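You operate a simulated robot arm through the tools that you are given. There is no shell and no other tool. Be economical: measure what you need, move in short steps, check, and stop when the job is done.

Carry out the task below with a simulated two-armed robot. There is one attempt and no reset: what you move stays moved.

TASK
Shut the salt drawer. Turn the dose dial to 6 kg. Take the wood block from the top of the table and leave it on the shelf of the long bench. Put the sealed tub that expires last from the top of the end bench on the bottom shelf of the valve bench. Fetch the pear cheese from the top of the end bench and stand it on the top of the long machine. Take the clear tub from the shelf of the wall bench and put it on the top of the drain rack. Take the boot from the top of the bowl bench and leave it on the top of the low bench. Do these in any order. Set down upright: pear cheese.

Only the result counts: the job must be done as asked and must still hold three seconds after the hand-in. Knocking over, shifting, dropping, spilling or breaking anything else fails it.

THE ROBOT
Two 7-joint arms with three-finger grippers on one trunk, on a base that drives. Base frame: it is fixed to the floor where the robot stands at the start and does not move with it; the origin is under the middle of the robot, x ahead of it, y to its left, z up. Readings come in mm, rad, newtons and seconds.
The left shoulder is at the start at [69, 126, 1208], the right one opposite. With the tool pointing down near the work surface each hand reaches from about 100 to 600 mm from the robot's upright axis, wherever it stands, measured 20 degrees to its own side. Places, roughly: boot [-4000, 3000, 1000]; bottom shelf of the valve bench [-500, 3800, 200]; clear tub [-2250, 3250, 500]; dose dial [800, -100, 1000]; pear cheese (6x6x12 cm) [500, 2600, 900]; salt drawer [700, 0, 800]; sealed tub [500, 2500, 1000]; shelf of the long bench [-4000, -1800, 400]; top of the drain rack [-1800, 3400, 900]; top of the long machine [-1800, -300, 1300]; top of the low bench [-5000, 700, 800]; wood block (7x4x4 cm) [-400, 500, 1000]. Payload 2.94 kg a hand.
The TCP of each hand is the grasp point between the finger pads, 30 mm short of the fingertips. In the tool frame z runs along the fingers and y along their closing line. Largest opening 128 mm; the body of the gripper starts 93 mm behind the TCP.
Orientation is that of the tool frame in the base frame, as a unit quaternion [w, x, y, z]. With the fingers straight down and closing along the base's y, the tool's x points along the base's -x, its y along +y and its z along -z.

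THE INTERFACE
- The arms move only by the tool arm_command. It takes "left_rows", "right_rows" or both (then of equal length, played together; a hand with none holds still); each is a list that holds one entry, the list of rows, each a list of 7 numbers: the shift along the tool's x, y, z in mm, then the turn, a rotation vector about the tool's x, y, z in rad, then the opening, from 0 (shut) to 1 (fully open). In form: [[[tx, ty, tz, rx, ry, rz, claw], ...]]. A call has 1 to 10 rows; each row shifts and turns the commanded pose from where the row before left it, along the tool's axes as they then stand. Each row takes 0.2 s and may step no farther than 50 mm and 0.15 rad from the row before; otherwise, or with a gripper value out of range, the whole call is refused. A pose out of reach is approached as far as the arm can. The call stops where the force on the tool passes 40 N (or 10 N more than at its start, if that is more) or the arm is blocked; 0.2 s more then pass. The fingers move at their own pace and stop on an object; they squeeze with about 42 N. The grip force told is the motor's: it shows also when the fingers shut on nothing. Time passes only in rows, and 0.2 s behind the last, so rows that do not move let the fingers close. The reply holds the time, the measured pose of the TCP, the force on the tool along the base axes, the opening and the grip force, in the units named above and with some noise, with the torque about the TCP (base axes, N m) and any sound that the robot's microphone picked up.
- Cameras (640 x 400 px; columns grow to the right, rows downward): "scene" is now at [190.8, 27.5, 1412.8]; the picture's right is [0.31, -0.95, 0.00], its down [-0.33, -0.10, -0.94] and it looks along [0.89, 0.29, -0.34] (base axes); focal length 214 px, centre (320, 200). "left" rides on the left gripper at [69, 15, -120] in its tool frame; the picture's right is [-0.22, 0.98, 0.00], its down [-0.82, -0.18, -0.54] and it looks along [-0.53, -0.12, 0.84] (tool axes); focal length 251 px, centre (320, 200). "right" rides on the right gripper at [69, -15, -120] in its tool frame; the picture's right is [0.21, 0.98, 0.00], its down [-0.82, 0.18, -0.54] and it looks along [-0.53, 0.12, 0.84] (tool axes); focal length 251 px, centre (320, 200). There is no depth. A picture from a camera that has moved, and an enlarged one, comes with that camera's place and axes in the base frame and with its lens. The place of the scene camera against the robot may be out by one fixed shift of up to 18 mm in any direction.
- capture(camera): a new picture of that camera. It takes no simulated time.
- slide_trunk(by): slides the trunk up (or, below 0, down) by that many mm; the arms and the scene camera ride with it, the base frame stays. It gives what a move gives, with no picture.
- roll_base(legs): drives the robot by 1 to 6 legs, each [ahead, left, turn to the left] in mm, mm and rad, along the robot's own axes; the way and the turn of a leg run together, so that a leg with both is an arc; at most 1500 mm and 3.142 rad a leg. The arms and the cameras ride along, it lands a little off, and it stops where it bumps. It gives what a move gives.
- head_to(pan, tilt): turns the head with the scene camera to pan (to the left, within 1.396 rad either way) and tilt (down, from -0.506 to 1.204), counted from straight ahead of the robot. It gives what a move gives.
- inspect(camera, box): a new picture of the part [left, top, right, bottom] of that camera's present view, enlarged. It takes no simulated time.
- sign_off(): hands the job in; it is judged then, once.

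Work in short steps. Places have to be worked out from the pictures, the camera data and where the tool is seen: move nearer, look again, correct. Check each grasp and each placing, and mend what went wrong. You have 186 turns and 158 pictures in all, those below and enlarged ones among them. Open the grippers and draw the arms clear of the work before you hand the job in, unless the task says otherwise; then end with one line.

The tools are called after ">>>" as name(argument=value, ...) on one line, values as JSON. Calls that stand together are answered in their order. arm_command: Moves the arms, as the interface text tells. Its arguments: {"type":"object","properties":{"left_rows":{"type":"array"},"right_rows":{"type":"array"}},"required":[]} The other tools are called the same way: slide_trunk (by) slides the trunk up or down; roll_base (legs) drives the base; head_to (pan, tilt) turns the head that bears the scene camera; capture (camera) takes a picture; inspect (camera, box) takes an enlarged picture of a part of a camera's view; sign_off () hands the job in.

At the start:

```text
time: 0.0
left_tcp_pos: [379.3, 162.3, 1277.8]
left_ee_rot: [0.0, -0.001, 1.0, -0.001]
left_ft_force: [-0.4, 1.0, 0.5]
left_torque: [-0.01, 0.02, 0.0]
left_grip_width: 128.0
left_finger_force: 0.1
right_tcp_pos: [330.5, -87.6, 1289.8]
right_ee_rot: [0.002, 0.006, 1.0, -0.002]
right_ft_force: [69.7, 9.1, -68.2]
right_torque: [-0.43, 2.79, -0.13]
right_grip_width: 128.1
right_finger_force: 0.0
trunk travel left (down, up): [-425.0, 122.0]
robot x, y, heading: [-2.2, -2.4, -0.002]
head pan, tilt: [1.4, 1.201]
```

scene: 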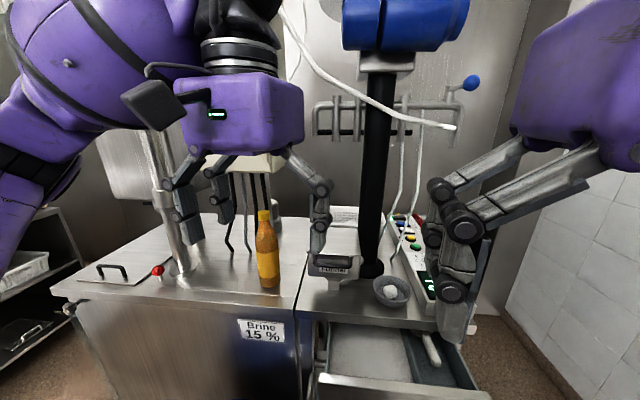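
right: 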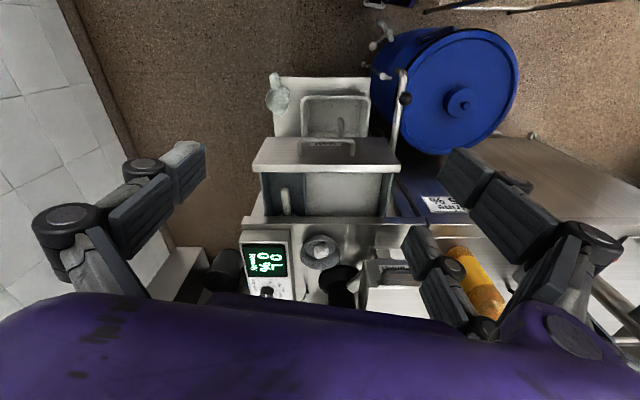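
left: 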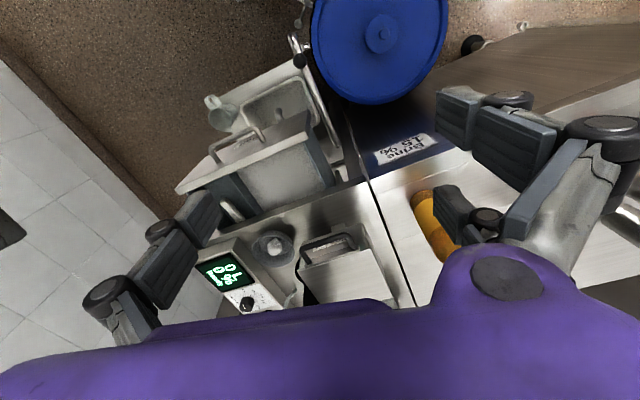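

The right hand reads a force of about 97 N at the start, so it may be touching something. I'll look at it again before I move anything.

>>> head_to(pan=0.0, tilt=0.5)

>>> capture(camera="scene")

```text
time: 1.5
left_tcp_pos: [379.2, 161.9, 1276.4]
left_ee_rot: [0.0, -0.001, 1.0, -0.001]
left_ft_force: [0.1, 0.0, 0.5]
left_torque: [-0.02, 0.02, -0.03]
left_grip_width: 128.1
left_finger_force: 0.1
right_tcp_pos: [330.5, -86.2, 1290.3]
right_ee_rot: [0.002, 0.006, 1.0, -0.002]
right_ft_force: [-0.6, 0.3, -0.3]
right_torque: [0.01, 0.01, 0.01]
right_grip_width: 128.0
right_finger_force: 0.0
trunk travel left (down, up): [-425.0, 122.0]
robot x, y, heading: [-1.6, 3.3, -0.002]
head pan, tilt: [0.0, 0.499]
```

```text
154 pictures are left
camera scene: at [193.1, -0.9, 1399.0], right [0.0, -1.0, 0.0], down [-0.48, 0.0, -0.88], along [0.88, 0.0, -0.48], focal length 214 px, centre (320, 200)
```

scene: 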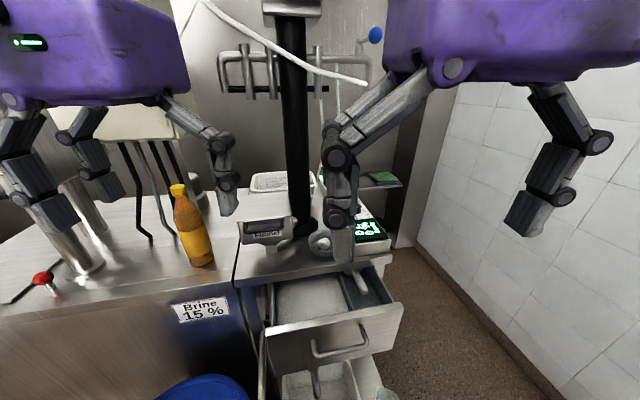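

The start force was only a passing reading. Now I'll look at the drawer and the dial up close.

>>> inspect(camera="scene", box=[230, 220, 430, 400])

>>> inspect(camera="right", box=[220, 60, 420, 310])

>>> inspect(camera="left", box=[170, 60, 370, 320])

```text
2.22 times, centred on (330, 310) of scene
camera zoom: at [193.1, -0.9, 1399.0], right [0.0, -1.0, 0.0], down [-0.48, 0.0, -0.88], along [0.88, 0.0, -0.48], focal length 477 px, centre (298, -44)
```

zoom: 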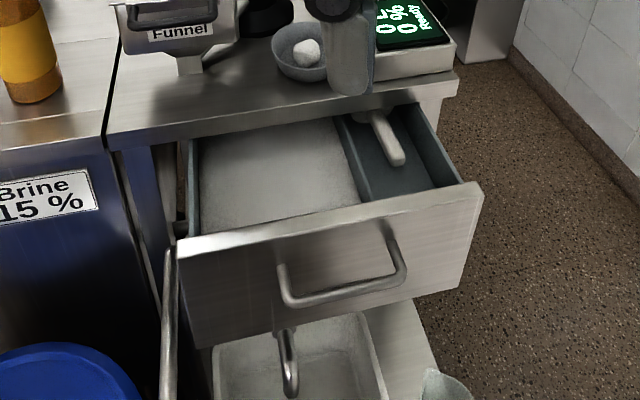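

```text
1.60 times, centred on (320, 185) of right
camera zoom: at [261.5, -100.4, 1412.4], right [-0.2, 0.98, 0.0], down [0.82, 0.17, 0.54], along [0.53, 0.11, -0.84], focal length 402 px, centre (320, 224)
```

zoom: 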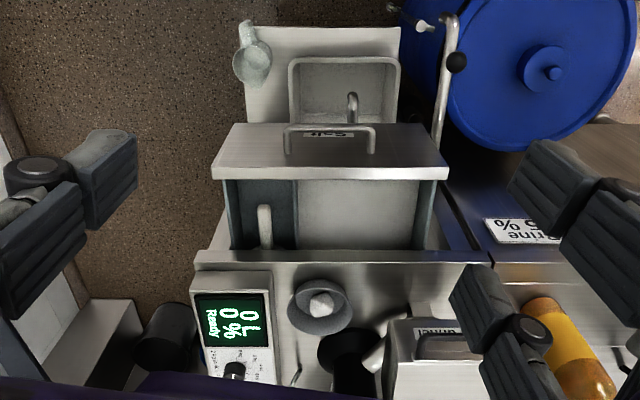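

```text
1.54 times, centred on (270, 190) of left
camera zoom: at [311.1, 177.8, 1396.4], right [0.21, 0.98, 0.0], down [0.82, -0.18, 0.54], along [0.53, -0.12, -0.84], focal length 387 px, centre (397, 215)
```

zoom: 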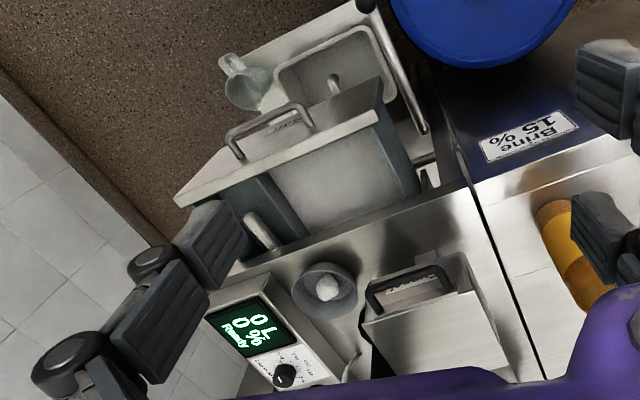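

There is a single open drawer labelled "Salt". Triangulating from both hand cameras puts its front from (450,122) to (520,-198), top edge at z≈905, with the handle near (445,-45,870). I'll shut the right gripper and lower it in front of the drawer.

>>> arm_command(right_rows=[[[0, 3, 45, 0, 0, 0, 0], [0, 3, 45, 0, 0, 0, 0], [0, 3, 45, 0, 0, 0, 0], [0, 3, 45, 0, 0, 0, 0], [0, 3, 45, 0, 0, 0, 0], [0, 3, 45, 0, 0, 0, 0], [0, 3, 45, 0, 0, 0, 0], [0, 3, 45, 0, 0, 0, 0], [0, 3, 45, 0, 0, 0, 0]]])

>>> capture(camera="scene")

>>> capture(camera="right")

```text
time: 3.5
left_tcp_pos: [379.5, 162.6, 1276.9]
left_ee_rot: [0.0, -0.001, 1.0, -0.001]
left_ft_force: [-0.2, 0.9, 0.0]
left_torque: [0.01, 0.01, 0.03]
left_grip_width: 128.1
left_finger_force: 0.0
right_tcp_pos: [337.5, -56.7, 886.4]
right_ee_rot: [0.003, 0.006, 1.0, -0.002]
right_ft_force: [-0.3, 0.3, 0.3]
right_torque: [0.0, 0.0, 0.0]
right_grip_width: 0.0
right_finger_force: 3.1
right hand out of reach, approached as far as the arm can: row 6
trunk travel left (down, up): [-425.0, 122.0]
robot x, y, heading: [0.6, 1.0, -0.001]
head pan, tilt: [0.0, 0.499]
```

```text
150 pictures are left
camera scene: at [193.4, -1.1, 1398.9], right [0.0, -1.0, 0.0], down [-0.48, 0.0, -0.88], along [0.88, 0.0, -0.48], focal length 214 px, centre (320, 200)
```

scene: 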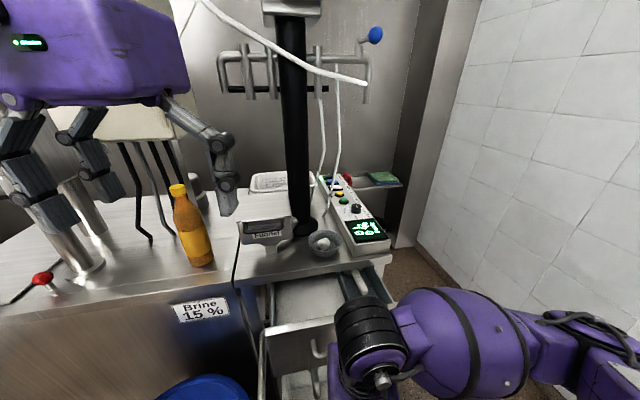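

```text
149 pictures are left
camera right: at [268.4, -70.8, 1008.0], right [-0.2, 0.98, 0.0], down [0.82, 0.17, 0.54], along [0.53, 0.11, -0.84], focal length 251 px, centre (320, 200)
```

right: 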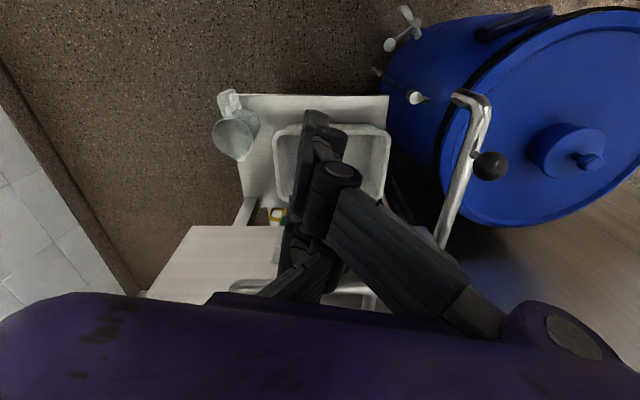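

The fingers are in front of the handle at z≈886. I'll push along the drawer's normal in modest steps.

>>> arm_command(right_rows=[[[-25, 4, 0, 0, 0, 0, 0], [-25, 5, 1, 0, 0, 0, 0], [-25, 5, 1, 0, 0, 0, 0], [-20, 4, 0, 0, 0, 0, 0], [-20, 4, 0, 0, 0, 0, 0], [-20, 4, 0, 0, 0, 0, 0], [-20, 4, 0, 0, 0, 0, 0], [-20, 4, 0, 0, 0, 0, 0]]])

>>> capture(camera="right")

>>> capture(camera="scene")

```text
time: 5.3
left_tcp_pos: [380.7, 163.1, 1277.4]
left_ee_rot: [-0.001, -0.001, 1.0, -0.001]
left_ft_force: [0.3, 0.2, -0.2]
left_torque: [-0.01, 0.01, 0.0]
left_grip_width: 128.3
left_finger_force: 0.1
right_tcp_pos: [514.2, -26.9, 884.0]
right_ee_rot: [0.002, 0.006, 1.0, -0.002]
right_ft_force: [0.8, -0.5, -1.0]
right_torque: [0.01, 0.02, -0.02]
right_grip_width: 0.1
right_finger_force: 3.2
trunk travel left (down, up): [-425.0, 122.0]
robot x, y, heading: [-2.0, -0.8, 0.002]
head pan, tilt: [0.0, 0.499]
```

```text
148 pictures are left
camera right: at [444.9, -41.3, 1005.3], right [-0.2, 0.98, 0.0], down [0.82, 0.17, 0.54], along [0.53, 0.11, -0.84], focal length 251 px, centre (320, 200)
```

right: 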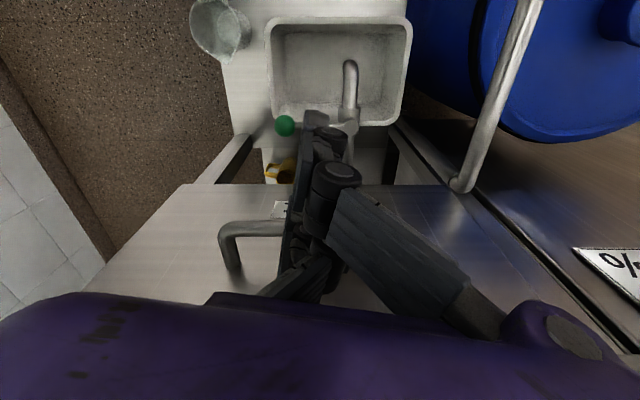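

```text
147 pictures are left
camera scene: at [193.8, -0.7, 1398.9], right [0.0, -1.0, 0.0], down [-0.48, 0.0, -0.88], along [0.88, 0.0, -0.48], focal length 214 px, centre (320, 200)
```

scene: 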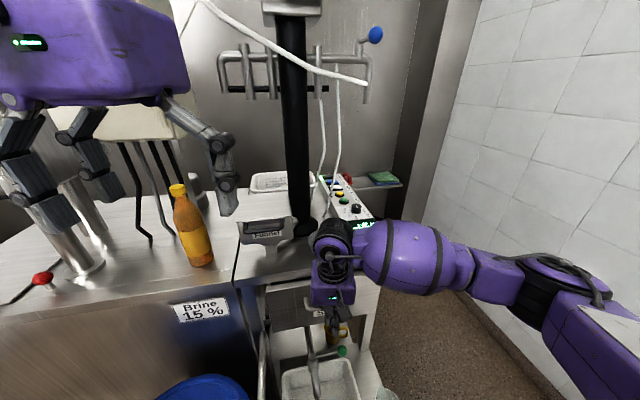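

The drawer is moving easily and needs a little more travel. I'll push on until it stops.

>>> arm_command(right_rows=[[[-15, 3, 0, 0, 0, 0, 0], [-15, 3, 0, 0, 0, 0, 0], [-15, 3, 0, 0, 0, 0, 0], [-15, 3, 0, 0, 0, 0, 0], [-15, 3, 0, 0, 0, 0, 0]]])

>>> capture(camera="right")

>>> inspect(camera="scene", box=[230, 200, 430, 400])

```text
time: 6.1
left_tcp_pos: [378.7, 162.1, 1277.3]
left_ee_rot: [0.001, 0.0, 1.0, -0.001]
left_ft_force: [0.8, 0.7, -0.7]
left_torque: [0.02, 0.05, 0.01]
left_grip_width: 128.0
left_finger_force: 0.1
right_tcp_pos: [537.5, -16.8, 887.2]
right_ee_rot: [-0.007, 0.0, 1.0, 0.0]
right_ft_force: [-19.9, -0.5, 19.2]
right_torque: [-0.23, -0.3, -0.33]
right_grip_width: 0.0
right_finger_force: 2.9
trunk travel left (down, up): [-425.0, 122.0]
robot x, y, heading: [-1.1, 1.2, 0.001]
head pan, tilt: [0.0, 0.499]
stopped in row 3 (right hand): the force on the tool passed its limit at 44 N (the readings are from after the stop); the commanded pose is now the measured one
```

```text
146 pictures are left
camera right: at [472.2, -32.4, 1009.2], right [-0.21, 0.98, 0.0], down [0.83, 0.18, 0.53], along [0.52, 0.12, -0.85], focal length 251 px, centre (320, 200)
```

right: 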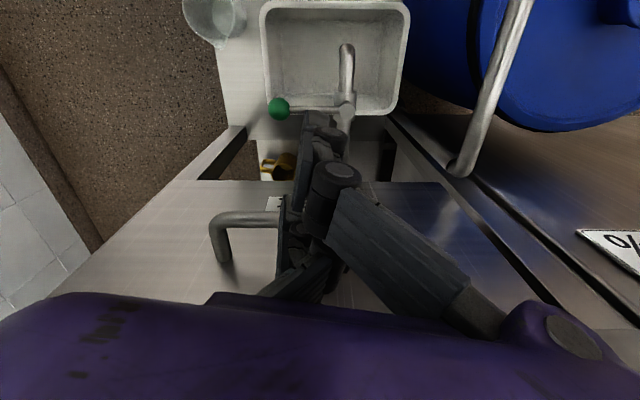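

```text
2.00 times, centred on (330, 300) of scene
camera zoom: at [191.0, -1.0, 1399.4], right [0.0, -1.0, 0.0], down [-0.48, 0.0, -0.88], along [0.88, 0.0, -0.48], focal length 429 px, centre (300, 0)
```

zoom: 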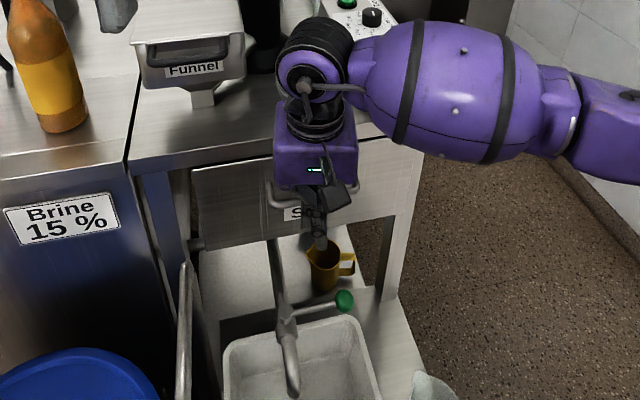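

It stopped at 44 N, so the drawer is either shut or the hand has touched the counter. I'll back off, raise the hand and check.

>>> arm_command(right_rows=[[[45, -5, 0, 0, 0, 0, 0], [45, -10, 0, 0, 0, 0, 0], [45, -20, -20, 0, 0, 0, 0], [20, -20, -40, 0, 0, 0, 0], [0, -20, -45, 0, 0, 0, 0], [0, -20, -45, 0, 0, 0, 0], [0, -20, -45, 0, 0, 0, 0]]])

>>> capture(camera="right")

>>> inspect(camera="scene", box=[230, 150, 430, 350])

>>> capture(camera="left")

```text
refused: row 3 steps farther than a row can; nothing moved
```

```text
144 pictures are left
camera right: at [472.2, -32.4, 1009.2], right [-0.21, 0.98, 0.0], down [0.83, 0.18, 0.53], along [0.52, 0.12, -0.85], focal length 251 px, centre (320, 200)
```

right: 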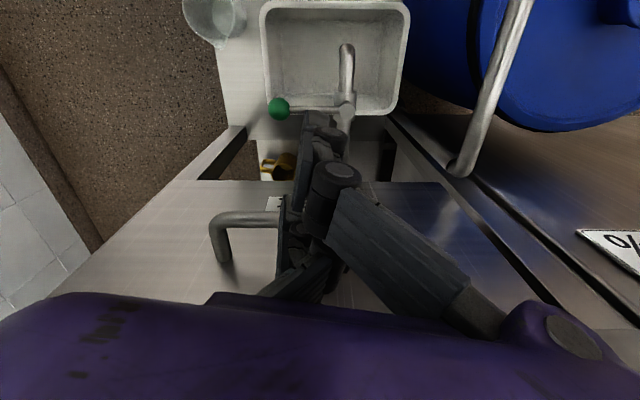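

```text
2.00 times, centred on (330, 250) of scene
camera zoom: at [191.0, -1.0, 1399.4], right [0.0, -1.0, 0.0], down [-0.48, 0.0, -0.88], along [0.88, 0.0, -0.48], focal length 429 px, centre (300, 100)
```

zoom: 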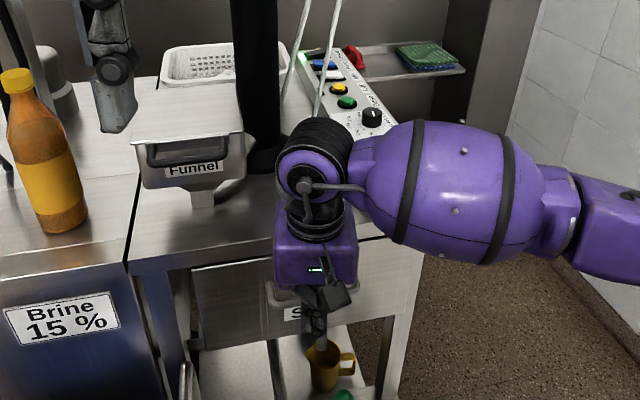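

```text
142 pictures are left
camera left: at [309.1, 177.6, 1396.8], right [0.21, 0.98, 0.0], down [0.82, -0.18, 0.54], along [0.53, -0.12, -0.84], focal length 251 px, centre (320, 200)
```

left: 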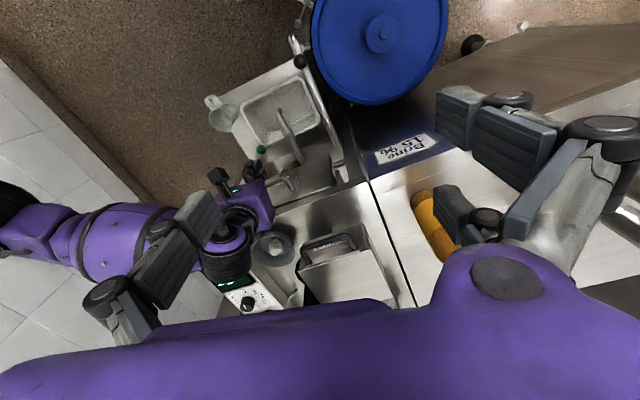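

A row was too long, so nothing moved. I'll repeat the retreat with shorter rows.

>>> arm_command(right_rows=[[[45, -5, 0, 0, 0, 0, 0], [45, -10, 0, 0, 0, 0, 0], [35, -20, -20, 0, 0, 0, 0], [20, -20, -38, 0, 0, 0, 0], [0, -20, -44, 0, 0, 0, 0], [0, -20, -44, 0, 0, 0, 0], [0, -20, -44, 0, 0, 0, 0]]])

>>> capture(camera="right")

>>> inspect(camera="left", box=[170, 60, 370, 320])

```text
time: 7.7
left_tcp_pos: [379.7, 161.3, 1278.1]
left_ee_rot: [0.001, 0.0, 1.0, -0.001]
left_ft_force: [0.4, -0.1, -1.2]
left_torque: [0.0, -0.03, -0.01]
left_grip_width: 127.9
left_finger_force: 0.1
right_tcp_pos: [399.0, -128.9, 1072.4]
right_ee_rot: [-0.005, 0.002, 1.0, 0.0]
right_ft_force: [-0.3, 0.2, -0.2]
right_torque: [0.01, -0.05, -0.04]
right_grip_width: 0.0
right_finger_force: 2.9
trunk travel left (down, up): [-425.0, 122.0]
robot x, y, heading: [-1.8, 3.0, -0.001]
head pan, tilt: [0.0, 0.499]
```

```text
141 pictures are left
camera right: at [331.1, -144.0, 1194.3], right [-0.21, 0.98, 0.0], down [0.83, 0.18, 0.53], along [0.52, 0.11, -0.85], focal length 251 px, centre (320, 200)
```

right: 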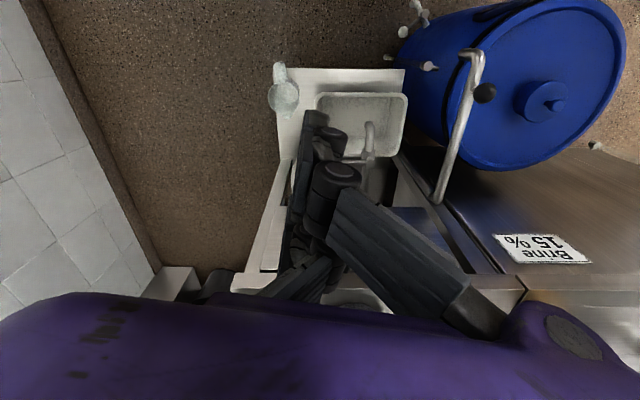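

```text
1.54 times, centred on (270, 190) of left
camera zoom: at [310.4, 177.5, 1396.4], right [0.21, 0.98, 0.0], down [0.82, -0.18, 0.54], along [0.53, -0.12, -0.84], focal length 387 px, centre (397, 215)
```

zoom: 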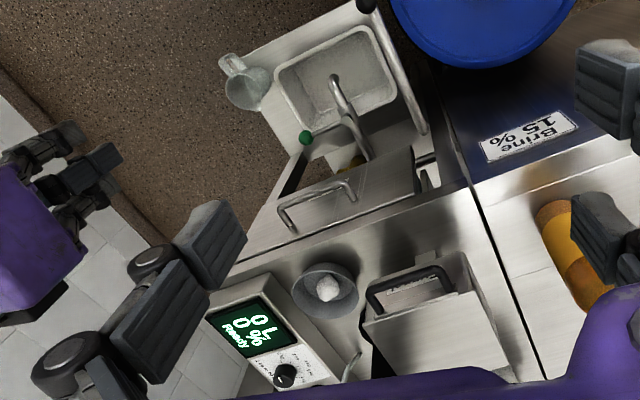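

The drawer front still looks slightly proud of the counter, so I'll zoom in from both sides.

>>> inspect(camera="left", box=[225, 120, 345, 210])

>>> inspect(camera="scene", box=[240, 240, 420, 370])

```text
4.44 times, centred on (285, 165) of left
camera zoom: at [310.4, 177.5, 1396.4], right [0.21, 0.98, 0.0], down [0.82, -0.18, 0.54], along [0.53, -0.12, -0.84], focal length 1118 px, centre (476, 356)
```

zoom: 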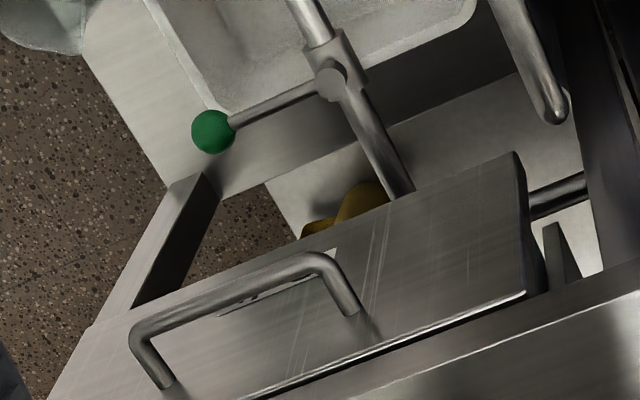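

```text
3.08 times, centred on (330, 305) of scene
camera zoom: at [192.3, -1.2, 1399.0], right [0.0, -1.0, 0.0], down [-0.48, 0.0, -0.88], along [0.88, 0.0, -0.48], focal length 660 px, centre (289, -123)
```

zoom: 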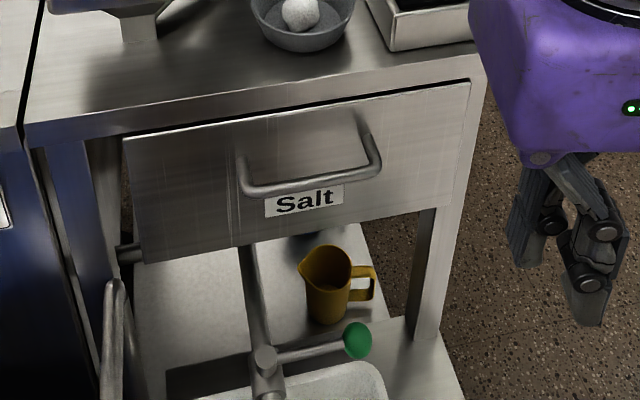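

The force came at the handle and the panel's back now lines up with the counter front, having travelled about 135 mm, so I judge the drawer shut. Next I'll look at the dial.

>>> inspect(camera="left", box=[195, 240, 295, 310])

>>> inspect(camera="scene", box=[310, 160, 410, 250])

```text
5.71 times, centred on (245, 275) of left
camera zoom: at [310.4, 177.5, 1396.4], right [0.21, 0.98, 0.0], down [0.82, -0.18, 0.54], along [0.53, -0.12, -0.84], focal length 1437 px, centre (749, -229)
```

zoom: 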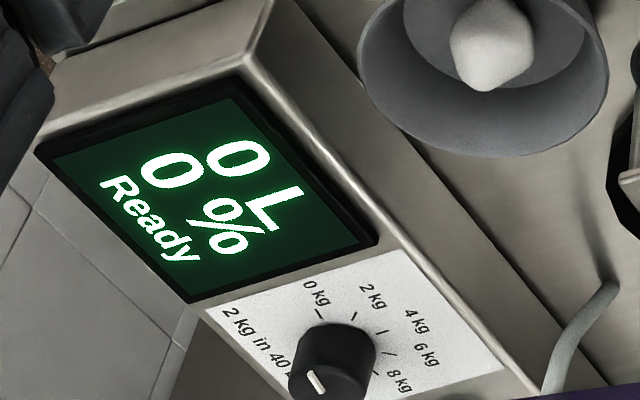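

```text
4.44 times, centred on (360, 205) of scene
camera zoom: at [192.3, -1.2, 1399.0], right [0.0, -1.0, 0.0], down [-0.48, 0.0, -0.88], along [0.88, 0.0, -0.48], focal length 953 px, centre (142, 178)
```

zoom: 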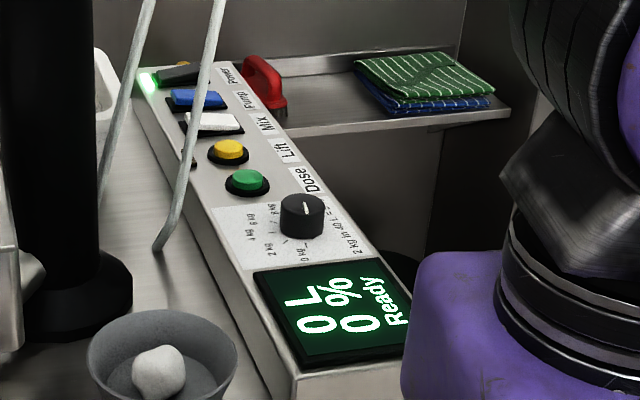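

The dial has marks at 0, 2, 4, 6 and 8 kg, and the knob is near (843,-138,985). It is too far to reach from here and the sink platform blocks the way ahead, so I plan to come from the right. I'll raise the right hand and look right first.

>>> arm_command(right_rows=[[[10, -10, -45, 0, 0, 0, 0.5], [10, -10, -45, 0, 0, 0, 0.5], [10, -10, -45, 0, 0, 0, 0.5], [10, -10, -45, 0, 0, 0, 0.5], [10, 0, -30, 0, 0, 0, 0.5]]])

>>> head_to(pan=-0.9, tilt=0.55)

>>> capture(camera="scene")

```text
time: 8.9
left_tcp_pos: [379.0, 161.4, 1277.0]
left_ee_rot: [0.0, 0.0, 1.0, -0.001]
left_ft_force: [-0.1, -0.3, 0.2]
left_torque: [-0.01, -0.05, -0.01]
left_grip_width: 128.0
left_finger_force: 0.1
right_tcp_pos: [348.1, -171.5, 1286.7]
right_ee_rot: [-0.005, 0.002, 1.0, -0.001]
right_ft_force: [0.3, 0.0, -0.9]
right_torque: [-0.01, -0.04, 0.01]
right_grip_width: 63.9
right_finger_force: 0.1
trunk travel left (down, up): [-425.0, 122.0]
robot x, y, heading: [-1.5, -0.1, -0.005]
head pan, tilt: [0.0, 0.499]
```

```text
time: 10.1
left_tcp_pos: [378.9, 161.0, 1276.8]
left_ee_rot: [0.001, 0.0, 1.0, 0.0]
left_ft_force: [-0.3, 1.1, 0.2]
left_torque: [0.01, -0.01, 0.03]
left_grip_width: 127.9
left_finger_force: 0.1
right_tcp_pos: [349.7, -171.3, 1285.2]
right_ee_rot: [-0.005, 0.002, 1.0, -0.001]
right_ft_force: [0.5, 0.4, -0.2]
right_torque: [-0.02, 0.01, -0.02]
right_grip_width: 64.4
right_finger_force: 0.0
trunk travel left (down, up): [-425.0, 122.0]
robot x, y, heading: [2.5, -1.7, -0.001]
head pan, tilt: [-0.901, 0.55]
```

```text
135 pictures are left
camera scene: at [157.8, -71.4, 1394.4], right [-0.78, -0.62, 0.0], down [-0.32, 0.41, -0.85], along [0.53, -0.67, -0.52], focal length 214 px, centre (320, 200)
```

scene: 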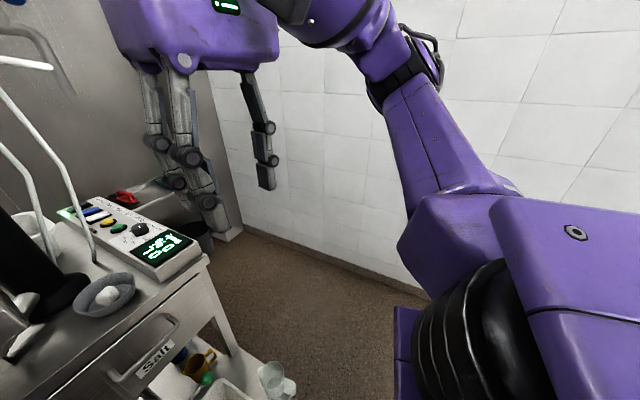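

The floor between the station and the wall, at y≈-1230, is free. I'll move right first, then ahead, in two legs.

>>> roll_base(legs=[[0, -540, 0], [560, -20, 0], [0, 0, 0.98]])

>>> head_to(pan=0.0, tilt=0.75)

>>> capture(camera="scene")

```text
time: 18.0
left_tcp_pos: [885.1, -386.4, 1283.3]
left_ee_rot: [0.012, -0.019, 1.0, 0.005]
left_ft_force: [0.2, -0.1, 0.3]
left_torque: [0.02, 0.0, -0.02]
left_grip_width: 128.0
left_finger_force: 0.0
right_tcp_pos: [868.1, -724.3, 1289.3]
right_ee_rot: [0.002, -0.013, 1.0, 0.002]
right_ft_force: [0.5, -0.5, -0.5]
right_torque: [0.01, 0.0, -0.02]
right_grip_width: 63.9
right_finger_force: 0.0
trunk travel left (down, up): [-425.0, 122.0]
robot x, y, heading: [529.7, -556.4, 0.031]
head pan, tilt: [-0.901, 0.55]
stopped in leg 2: the robot was blocked; the commanded pose is now the measured one
```

```text
time: 19.2
left_tcp_pos: [885.3, -385.6, 1283.7]
left_ee_rot: [0.012, -0.017, 1.0, 0.003]
left_ft_force: [-0.8, -0.3, -0.6]
left_torque: [0.04, 0.01, 0.01]
left_grip_width: 128.0
left_finger_force: 0.1
right_tcp_pos: [865.0, -724.1, 1291.8]
right_ee_rot: [0.003, -0.011, 1.0, 0.002]
right_ft_force: [0.4, -0.2, 0.2]
right_torque: [-0.01, 0.01, 0.01]
right_grip_width: 63.8
right_finger_force: 0.0
trunk travel left (down, up): [-425.0, 122.0]
robot x, y, heading: [534.0, -554.3, 0.027]
head pan, tilt: [0.0, 0.75]
```

```text
134 pictures are left
camera scene: at [695.0, -558.6, 1380.2], right [0.03, -1.0, -0.01], down [-0.67, -0.01, -0.74], along [0.74, 0.02, -0.67], focal length 214 px, centre (320, 200)
```

scene: 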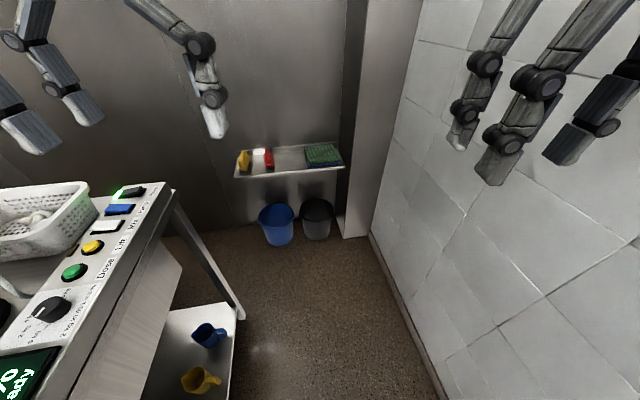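

The base was blocked slightly early, so I'll look down to the left to find what it met.

>>> head_to(pan=1.0, tilt=0.95)

>>> capture(camera="scene")

>>> capture(camera="left")

```text
time: 20.4
left_tcp_pos: [886.1, -386.5, 1284.5]
left_ee_rot: [0.013, -0.017, 1.0, 0.004]
left_ft_force: [-0.6, 0.4, 0.0]
left_torque: [0.01, -0.04, -0.02]
left_grip_width: 128.2
left_finger_force: 0.0
right_tcp_pos: [865.5, -723.8, 1290.8]
right_ee_rot: [0.003, -0.011, 1.0, 0.002]
right_ft_force: [0.2, -0.1, 0.4]
right_torque: [-0.01, -0.05, 0.0]
right_grip_width: 64.1
right_finger_force: 0.0
trunk travel left (down, up): [-425.0, 122.0]
robot x, y, heading: [534.8, -554.7, 0.025]
head pan, tilt: [1.0, 0.949]
```

```text
133 pictures are left
camera scene: at [650.2, -498.5, 1364.2], right [0.86, -0.52, 0.01], down [-0.41, -0.69, -0.59], along [0.32, 0.5, -0.8], focal length 214 px, centre (320, 200)
```

scene: 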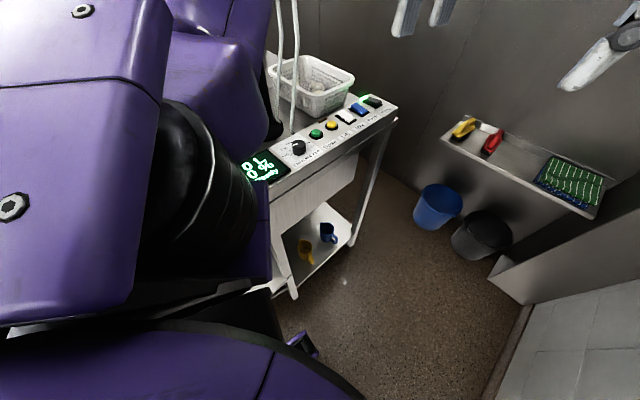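

```text
132 pictures are left
camera left: at [813.5, -374.1, 1402.1], right [0.18, 0.98, 0.01], down [0.81, -0.16, 0.56], along [0.55, -0.09, -0.83], focal length 251 px, centre (320, 200)
```

left: 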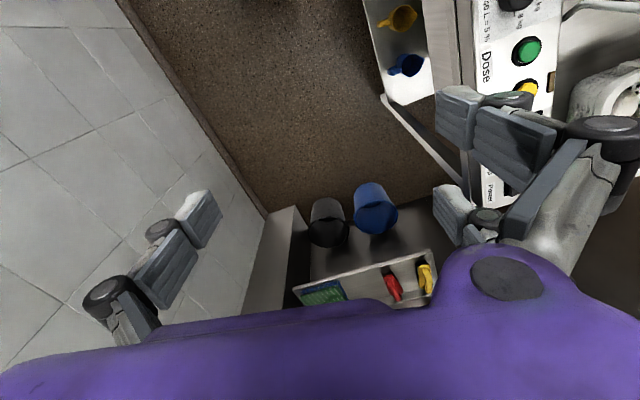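

The base front-left is right by the station leg. I'll back off a little to the right before turning.

>>> roll_base(legs=[[-40, -85, 0], [0, 0, 0.5]])

>>> capture(camera="scene")

```text
time: 22.0
left_tcp_pos: [862.2, -436.3, 1275.9]
left_ee_rot: [0.003, -0.018, 1.0, -0.007]
left_ft_force: [0.4, 0.8, 0.6]
left_torque: [0.01, -0.01, 0.01]
left_grip_width: 128.0
left_finger_force: 0.0
right_tcp_pos: [845.2, -769.3, 1287.1]
right_ee_rot: [-0.008, -0.021, 1.0, -0.011]
right_ft_force: [-0.3, 0.3, 0.3]
right_torque: [-0.03, -0.06, 0.01]
right_grip_width: 63.7
right_finger_force: 0.1
trunk travel left (down, up): [-425.0, 122.0]
robot x, y, heading: [493.7, -633.1, 0.031]
head pan, tilt: [1.0, 0.949]
stopped in leg 1: the robot was blocked; the commanded pose is now the measured one
```

```text
131 pictures are left
camera scene: at [628.2, -547.8, 1361.3], right [0.86, -0.51, 0.01], down [-0.41, -0.71, -0.57], along [0.3, 0.49, -0.82], focal length 214 px, centre (320, 200)
```

scene: 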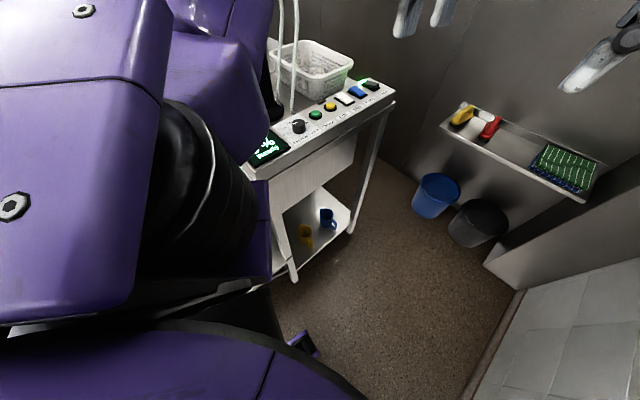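

The right elbow was most likely touching the wall. I'll shift 30 mm left and turn left, which swings it away.

>>> roll_base(legs=[[0, 30, 0], [0, 0, 0.5], [0, 0, 0.45]])

>>> head_to(pan=0.0, tilt=0.75)

>>> capture(camera="scene")

```text
time: 25.7
left_tcp_pos: [564.6, -199.0, 1275.3]
left_ee_rot: [0.0, -0.477, 0.879, 0.002]
left_ft_force: [0.3, 0.6, -0.6]
left_torque: [0.0, 0.04, 0.02]
left_grip_width: 128.0
left_finger_force: 0.1
right_tcp_pos: [827.5, -406.0, 1284.8]
right_ee_rot: [-0.006, -0.477, 0.879, -0.005]
right_ft_force: [0.6, 0.7, 0.7]
right_torque: [0.01, -0.02, 0.04]
right_grip_width: 63.7
right_finger_force: 0.0
trunk travel left (down, up): [-425.0, 122.0]
robot x, y, heading: [494.5, -608.3, 0.986]
head pan, tilt: [1.0, 0.949]
```

```text
time: 27.0
left_tcp_pos: [563.3, -199.1, 1276.3]
left_ee_rot: [0.001, -0.476, 0.879, 0.002]
left_ft_force: [0.5, -0.1, -0.4]
left_torque: [-0.01, 0.01, 0.01]
left_grip_width: 128.1
left_finger_force: 0.0
right_tcp_pos: [828.3, -406.5, 1284.3]
right_ee_rot: [-0.007, -0.477, 0.879, -0.005]
right_ft_force: [0.7, -0.1, -0.3]
right_torque: [-0.01, -0.03, -0.02]
right_grip_width: 63.8
right_finger_force: 0.2
trunk travel left (down, up): [-425.0, 122.0]
robot x, y, heading: [493.0, -603.8, 0.989]
head pan, tilt: [0.0, 0.75]
```

```text
130 pictures are left
camera scene: at [595.7, -451.8, 1377.0], right [0.84, -0.55, 0.0], down [-0.37, -0.57, -0.73], along [0.4, 0.61, -0.68], focal length 214 px, centre (320, 200)
```

scene: 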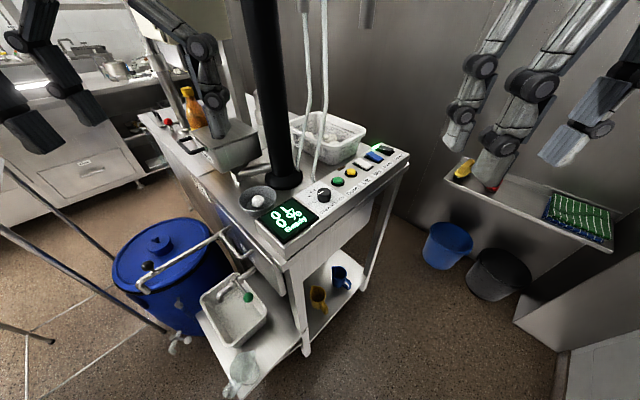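

The view is clear and nothing looks disturbed. I'll go diagonally ahead-right to about (690,-560) and turn a bit more, so the dial is about 445 mm ahead.

>>> roll_base(legs=[[145, -140, 0.25]])

>>> capture(camera="scene")

>>> capture(camera="left")

```text
time: 28.8
left_tcp_pos: [644.5, -126.1, 1275.4]
left_ee_rot: [0.001, -0.585, 0.811, 0.002]
left_ft_force: [0.1, -0.6, -0.1]
left_torque: [0.0, -0.04, 0.01]
left_grip_width: 128.2
left_finger_force: 0.1
right_tcp_pos: [949.9, -260.4, 1284.3]
right_ee_rot: [-0.007, -0.584, 0.812, -0.007]
right_ft_force: [0.3, 0.5, -0.1]
right_torque: [0.02, 0.0, 0.0]
right_grip_width: 63.9
right_finger_force: 0.0
trunk travel left (down, up): [-425.0, 122.0]
robot x, y, heading: [682.9, -538.4, 1.249]
head pan, tilt: [0.0, 0.75]
```

```text
129 pictures are left
camera scene: at [738.2, -364.1, 1377.1], right [0.95, -0.32, 0.0], down [-0.22, -0.65, -0.73], along [0.23, 0.69, -0.68], focal length 214 px, centre (320, 200)
```

scene: 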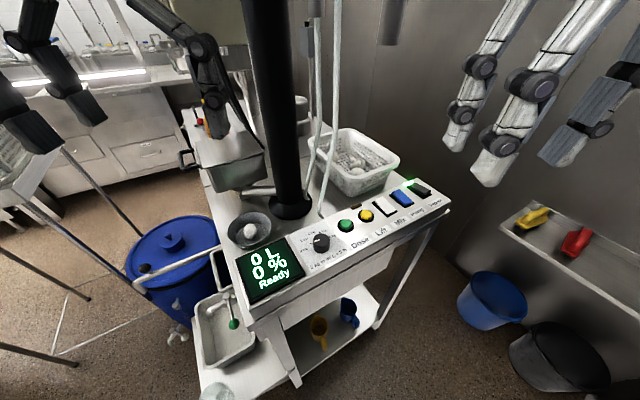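

```text
128 pictures are left
camera left: at [608.5, -187.2, 1395.0], right [-0.86, 0.51, 0.0], down [0.43, 0.72, 0.54], along [0.28, 0.47, -0.84], focal length 251 px, centre (320, 200)
```

left: 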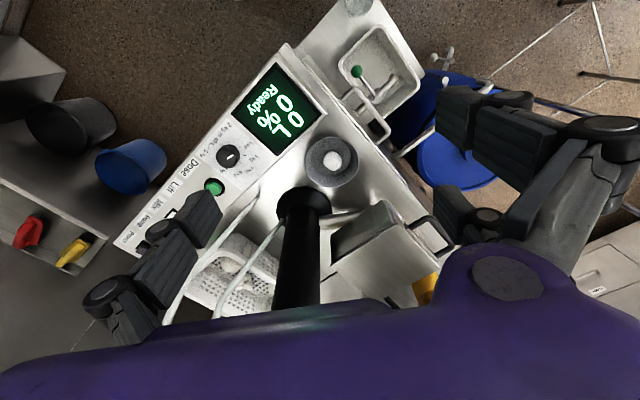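

Both cameras see the knob well, so I'll zoom in.

>>> inspect(camera="scene", box=[290, 215, 360, 275])

>>> inspect(camera="left", box=[190, 125, 270, 195])

```text
6.67 times, centred on (325, 245) of scene
camera zoom: at [738.2, -364.1, 1377.1], right [0.95, -0.32, 0.0], down [-0.22, -0.65, -0.73], along [0.23, 0.69, -0.68], focal length 1430 px, centre (287, -100)
```

zoom: 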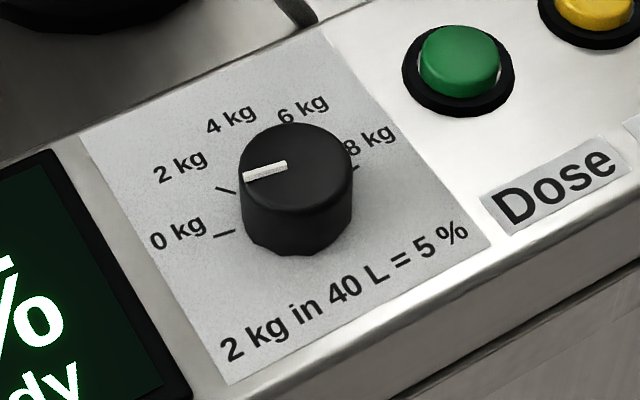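

```text
5.71 times, centred on (230, 160) of left
camera zoom: at [608.5, -187.2, 1395.0], right [-0.86, 0.51, 0.0], down [0.43, 0.72, 0.54], along [0.28, 0.47, -0.84], focal length 1437 px, centre (834, 429)
```

zoom: 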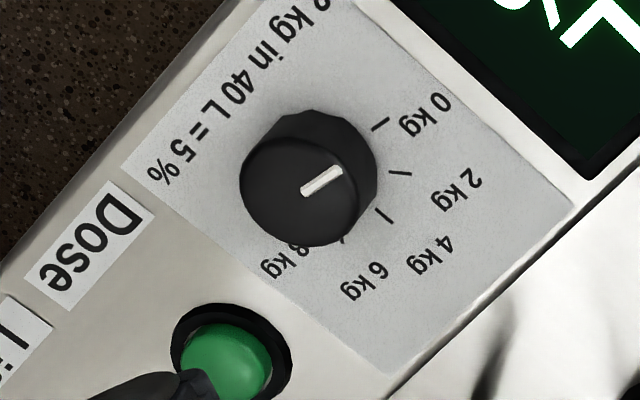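

The knob top is near (825,-116,1012) and is about 35 mm across. The marks are 36° apart: 0 kg at about 174° in world angle and 6 kg at about 66°. The pointer is on 0 kg, so I need 108° clockwise seen from above. I'll bring the right hand over the knob and pre-rotate it.

>>> arm_command(right_rows=[[[-19.4, 32.9, 18, 0, 0, 0, 0.45], [-19.4, 32.9, 18, 0, 0, 0, 0.45], [-19.4, 32.9, 18, 0, 0, 0, 0.45], [-19.4, 32.9, 18, 0, 0, 0, 0.45], [-19.4, 32.9, 18, 0, 0, 0, 0.45]]])

>>> arm_command(right_rows=[[[0, 0, 0, 0, 0, -0.14, 0.45], [0, 0, 0, 0, 0, -0.14, 0.45], [0, 0, 0, 0, 0, -0.14, 0.45], [0, 0, 0, 0, 0, -0.14, 0.45], [0, 0, 0, 0, 0, -0.14, 0.45], [0, 0, 0, 0, 0, -0.14, 0.45], [0, 0, 0, 0, 0, -0.14, 0.45], [0, 0, 0, 0, 0, -0.14, 0.45], [0, 0, 0, 0, 0, -0.14, 0.45], [0, 0, 0, 0, 0, -0.14, 0.45]]])

>>> capture(camera="right")

>>> capture(camera="scene")

```text
time: 29.5
left_tcp_pos: [646.4, -127.8, 1274.7]
left_ee_rot: [0.001, -0.584, 0.812, 0.002]
left_ft_force: [0.7, 0.3, 0.2]
left_torque: [0.0, 0.01, -0.02]
left_grip_width: 127.8
left_finger_force: 0.1
right_tcp_pos: [898.0, -195.5, 1243.8]
right_ee_rot: [0.0, -0.581, 0.814, -0.009]
right_ft_force: [0.3, -0.3, 0.0]
right_torque: [-0.01, 0.02, -0.01]
right_grip_width: 57.5
right_finger_force: 0.0
trunk travel left (down, up): [-425.0, 122.0]
robot x, y, heading: [676.8, -537.1, 1.245]
head pan, tilt: [0.0, 0.75]
stopped in row 3 (right hand): the force on the tool passed its limit at 94 N (the readings are from after the stop); the commanded pose is now the measured one
```

```text
time: 30.1
left_tcp_pos: [651.6, -128.0, 1276.0]
left_ee_rot: [-0.001, -0.583, 0.813, 0.003]
left_ft_force: [-0.8, -0.6, 0.7]
left_torque: [0.03, -0.05, 0.03]
left_grip_width: 128.0
left_finger_force: 0.0
right_tcp_pos: [906.9, -194.3, 1243.1]
right_ee_rot: [-0.001, -0.656, 0.755, -0.009]
right_ft_force: [30.6, -3.5, -4.5]
right_torque: [0.18, 4.21, -1.68]
right_grip_width: 57.6
right_finger_force: 0.0
trunk travel left (down, up): [-425.0, 122.0]
robot x, y, heading: [679.1, -537.5, 1.237]
head pan, tilt: [0.0, 0.75]
stopped in row 2 (right hand): the force on the tool passed its limit at 45 N (the readings are from after the stop); the commanded pose is now the measured one
```

```text
125 pictures are left
camera right: at [911.5, -263.1, 1366.1], right [-1.0, -0.08, -0.01], down [-0.07, 0.85, 0.53], along [-0.03, 0.53, -0.85], focal length 251 px, centre (320, 200)
```

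right: 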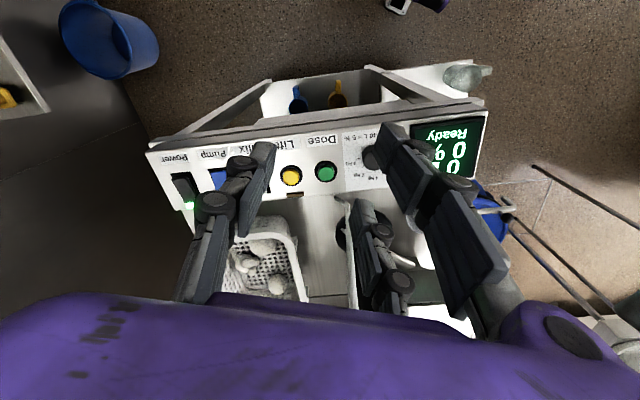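

```text
124 pictures are left
camera scene: at [745.0, -365.2, 1376.7], right [0.95, -0.33, 0.0], down [-0.22, -0.64, -0.73], along [0.24, 0.69, -0.68], focal length 214 px, centre (320, 200)
```

scene: 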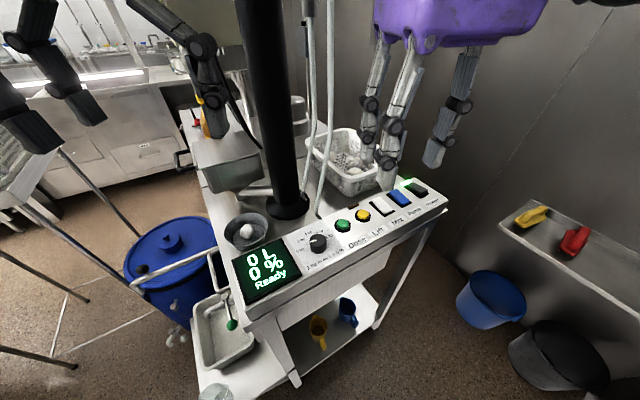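

Something at gripper-body height, about z 1385, touches the hand from its -x side, possibly the hanging rail. I'll back off and look up.

>>> arm_command(right_rows=[[[5, -30, 0, 0, 0, 0, 0.45], [25, -35, 0, 0, 0, 0, 0.45], [40, -15, 0, 0, 0, 0, 0.45]]])

>>> head_to(pan=0.0, tilt=0.0)

>>> capture(camera="scene")

```text
time: 30.9
left_tcp_pos: [645.5, -127.0, 1276.5]
left_ee_rot: [0.001, -0.583, 0.812, 0.002]
left_ft_force: [0.9, -0.2, 0.6]
left_torque: [0.04, -0.04, 0.01]
left_grip_width: 128.0
left_finger_force: 0.1
right_tcp_pos: [968.4, -276.5, 1246.6]
right_ee_rot: [0.001, -0.661, 0.751, -0.009]
right_ft_force: [-0.1, -0.9, -0.4]
right_torque: [0.05, -0.03, 0.0]
right_grip_width: 57.6
right_finger_force: 0.1
trunk travel left (down, up): [-425.0, 122.0]
robot x, y, heading: [680.9, -535.5, 1.24]
head pan, tilt: [0.0, 0.75]
```

```text
time: 32.0
left_tcp_pos: [646.0, -125.5, 1275.6]
left_ee_rot: [0.0, -0.584, 0.812, 0.001]
left_ft_force: [-0.7, -0.5, -0.3]
left_torque: [-0.02, 0.03, 0.0]
left_grip_width: 128.0
left_finger_force: 0.0
right_tcp_pos: [969.3, -275.1, 1246.5]
right_ee_rot: [-0.001, -0.661, 0.75, -0.009]
right_ft_force: [0.8, -0.2, 0.4]
right_torque: [0.01, 0.0, 0.02]
right_grip_width: 57.5
right_finger_force: 0.0
trunk travel left (down, up): [-425.0, 122.0]
robot x, y, heading: [682.5, -539.9, 1.238]
head pan, tilt: [0.0, 0.0]
```

```text
123 pictures are left
camera scene: at [741.8, -357.1, 1445.0], right [0.95, -0.32, 0.0], down [0.0, 0.0, -1.0], along [0.32, 0.95, 0.0], focal length 214 px, centre (320, 200)
```

scene: 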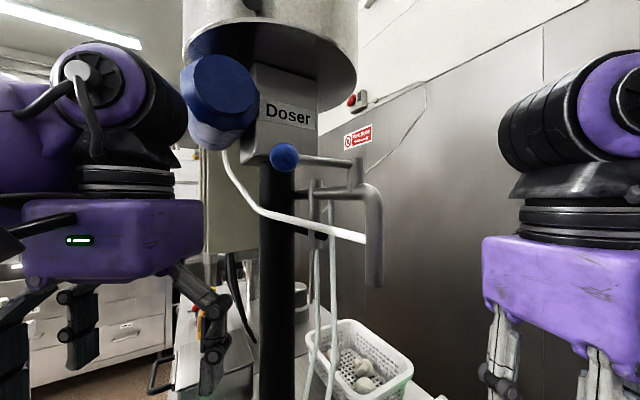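

That is the doser's drooping hose and rail end: tube end near (863,-170,1360), hose at about z 1400 above the knob. The left hand is the better choice, since its forearm comes in from the open side. I'll lower it out over the corner first so it can slide in below the hose, and pre-rotate it there.

>>> arm_command(left_rows=[[[13.7, -5.4, 39, 0, 0, 0, 0.45], [13.7, -5.4, 39, 0, 0, 0, 0.45], [13.7, -5.4, 39, 0, 0, 0, 0.45], [13.7, -5.4, 39, 0, 0, 0, 0.45], [13.7, -5.4, 39, 0, 0, 0, 0.45]]])

>>> arm_command(left_rows=[[[0, 0, 0, 0, 0, -0.14, 0.45], [0, 0, 0, 0, 0, -0.14, 0.45], [0, 0, 0, 0, 0, -0.14, 0.45], [0, 0, 0, 0, 0, -0.14, 0.45], [0, 0, 0, 0, 0, -0.14, 0.45], [0, 0, 0, 0, 0, -0.14, 0.45], [0, 0, 0, 0, 0, -0.14, 0.45], [0, 0, 0, 0, 0, -0.14, 0.45], [0, 0, 0, 0, 0, -0.14, 0.45], [0, 0, 0, 0, 0, -0.14, 0.45]]])

>>> head_to(pan=0.0, tilt=0.55)

>>> capture(camera="scene")

```text
time: 33.2
left_tcp_pos: [654.2, -180.2, 1119.6]
left_ee_rot: [-0.001, -0.584, 0.812, 0.001]
left_ft_force: [-0.3, -0.3, -0.2]
left_torque: [0.02, -0.03, 0.03]
left_grip_width: 57.7
left_finger_force: 0.1
left hand out of reach, approached as far as the arm can: row 4, 5
right_tcp_pos: [967.7, -273.5, 1246.4]
right_ee_rot: [0.0, -0.661, 0.75, -0.009]
right_ft_force: [0.6, -0.1, 0.2]
right_torque: [0.0, -0.01, 0.01]
right_grip_width: 57.5
right_finger_force: 0.1
trunk travel left (down, up): [-425.0, 122.0]
robot x, y, heading: [678.8, -534.3, 1.243]
head pan, tilt: [0.0, 0.0]
```

```text
time: 35.4
left_tcp_pos: [653.9, -178.3, 1119.6]
left_ee_rot: [0.001, 0.97, -0.244, -0.002]
left_ft_force: [0.2, -0.4, 0.6]
left_torque: [-0.03, 0.02, 0.01]
left_grip_width: 57.5
left_finger_force: 0.0
right_tcp_pos: [968.7, -274.2, 1245.4]
right_ee_rot: [0.0, -0.661, 0.75, -0.009]
right_ft_force: [-0.3, -0.4, -0.3]
right_torque: [0.01, -0.03, -0.04]
right_grip_width: 57.3
right_finger_force: 0.0
trunk travel left (down, up): [-425.0, 122.0]
robot x, y, heading: [682.8, -535.0, 1.24]
head pan, tilt: [0.0, 0.0]
```

```text
time: 36.4
left_tcp_pos: [651.8, -178.1, 1120.0]
left_ee_rot: [0.001, 0.969, -0.245, -0.003]
left_ft_force: [0.7, 0.7, -0.6]
left_torque: [0.0, -0.03, 0.02]
left_grip_width: 57.6
left_finger_force: 0.1
right_tcp_pos: [968.9, -273.5, 1245.8]
right_ee_rot: [0.0, -0.66, 0.751, -0.01]
right_ft_force: [0.1, 0.1, 0.2]
right_torque: [0.02, -0.02, 0.03]
right_grip_width: 57.6
right_finger_force: 0.1
trunk travel left (down, up): [-425.0, 122.0]
robot x, y, heading: [680.5, -537.3, 1.237]
head pan, tilt: [0.0, 0.55]
```

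```text
122 pictures are left
camera scene: at [741.8, -357.3, 1394.5], right [0.95, -0.32, 0.0], down [-0.17, -0.49, -0.85], along [0.28, 0.81, -0.52], focal length 214 px, centre (320, 200)
```

scene: 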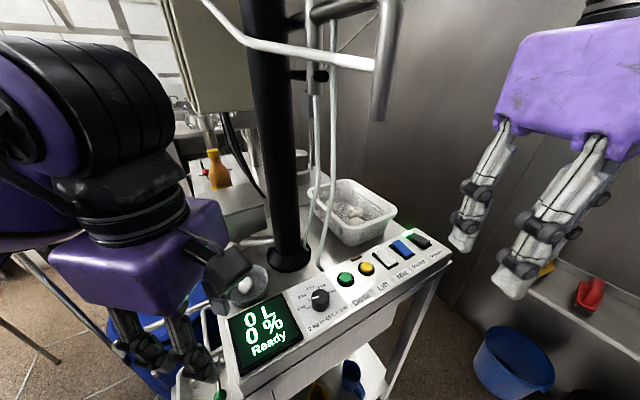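

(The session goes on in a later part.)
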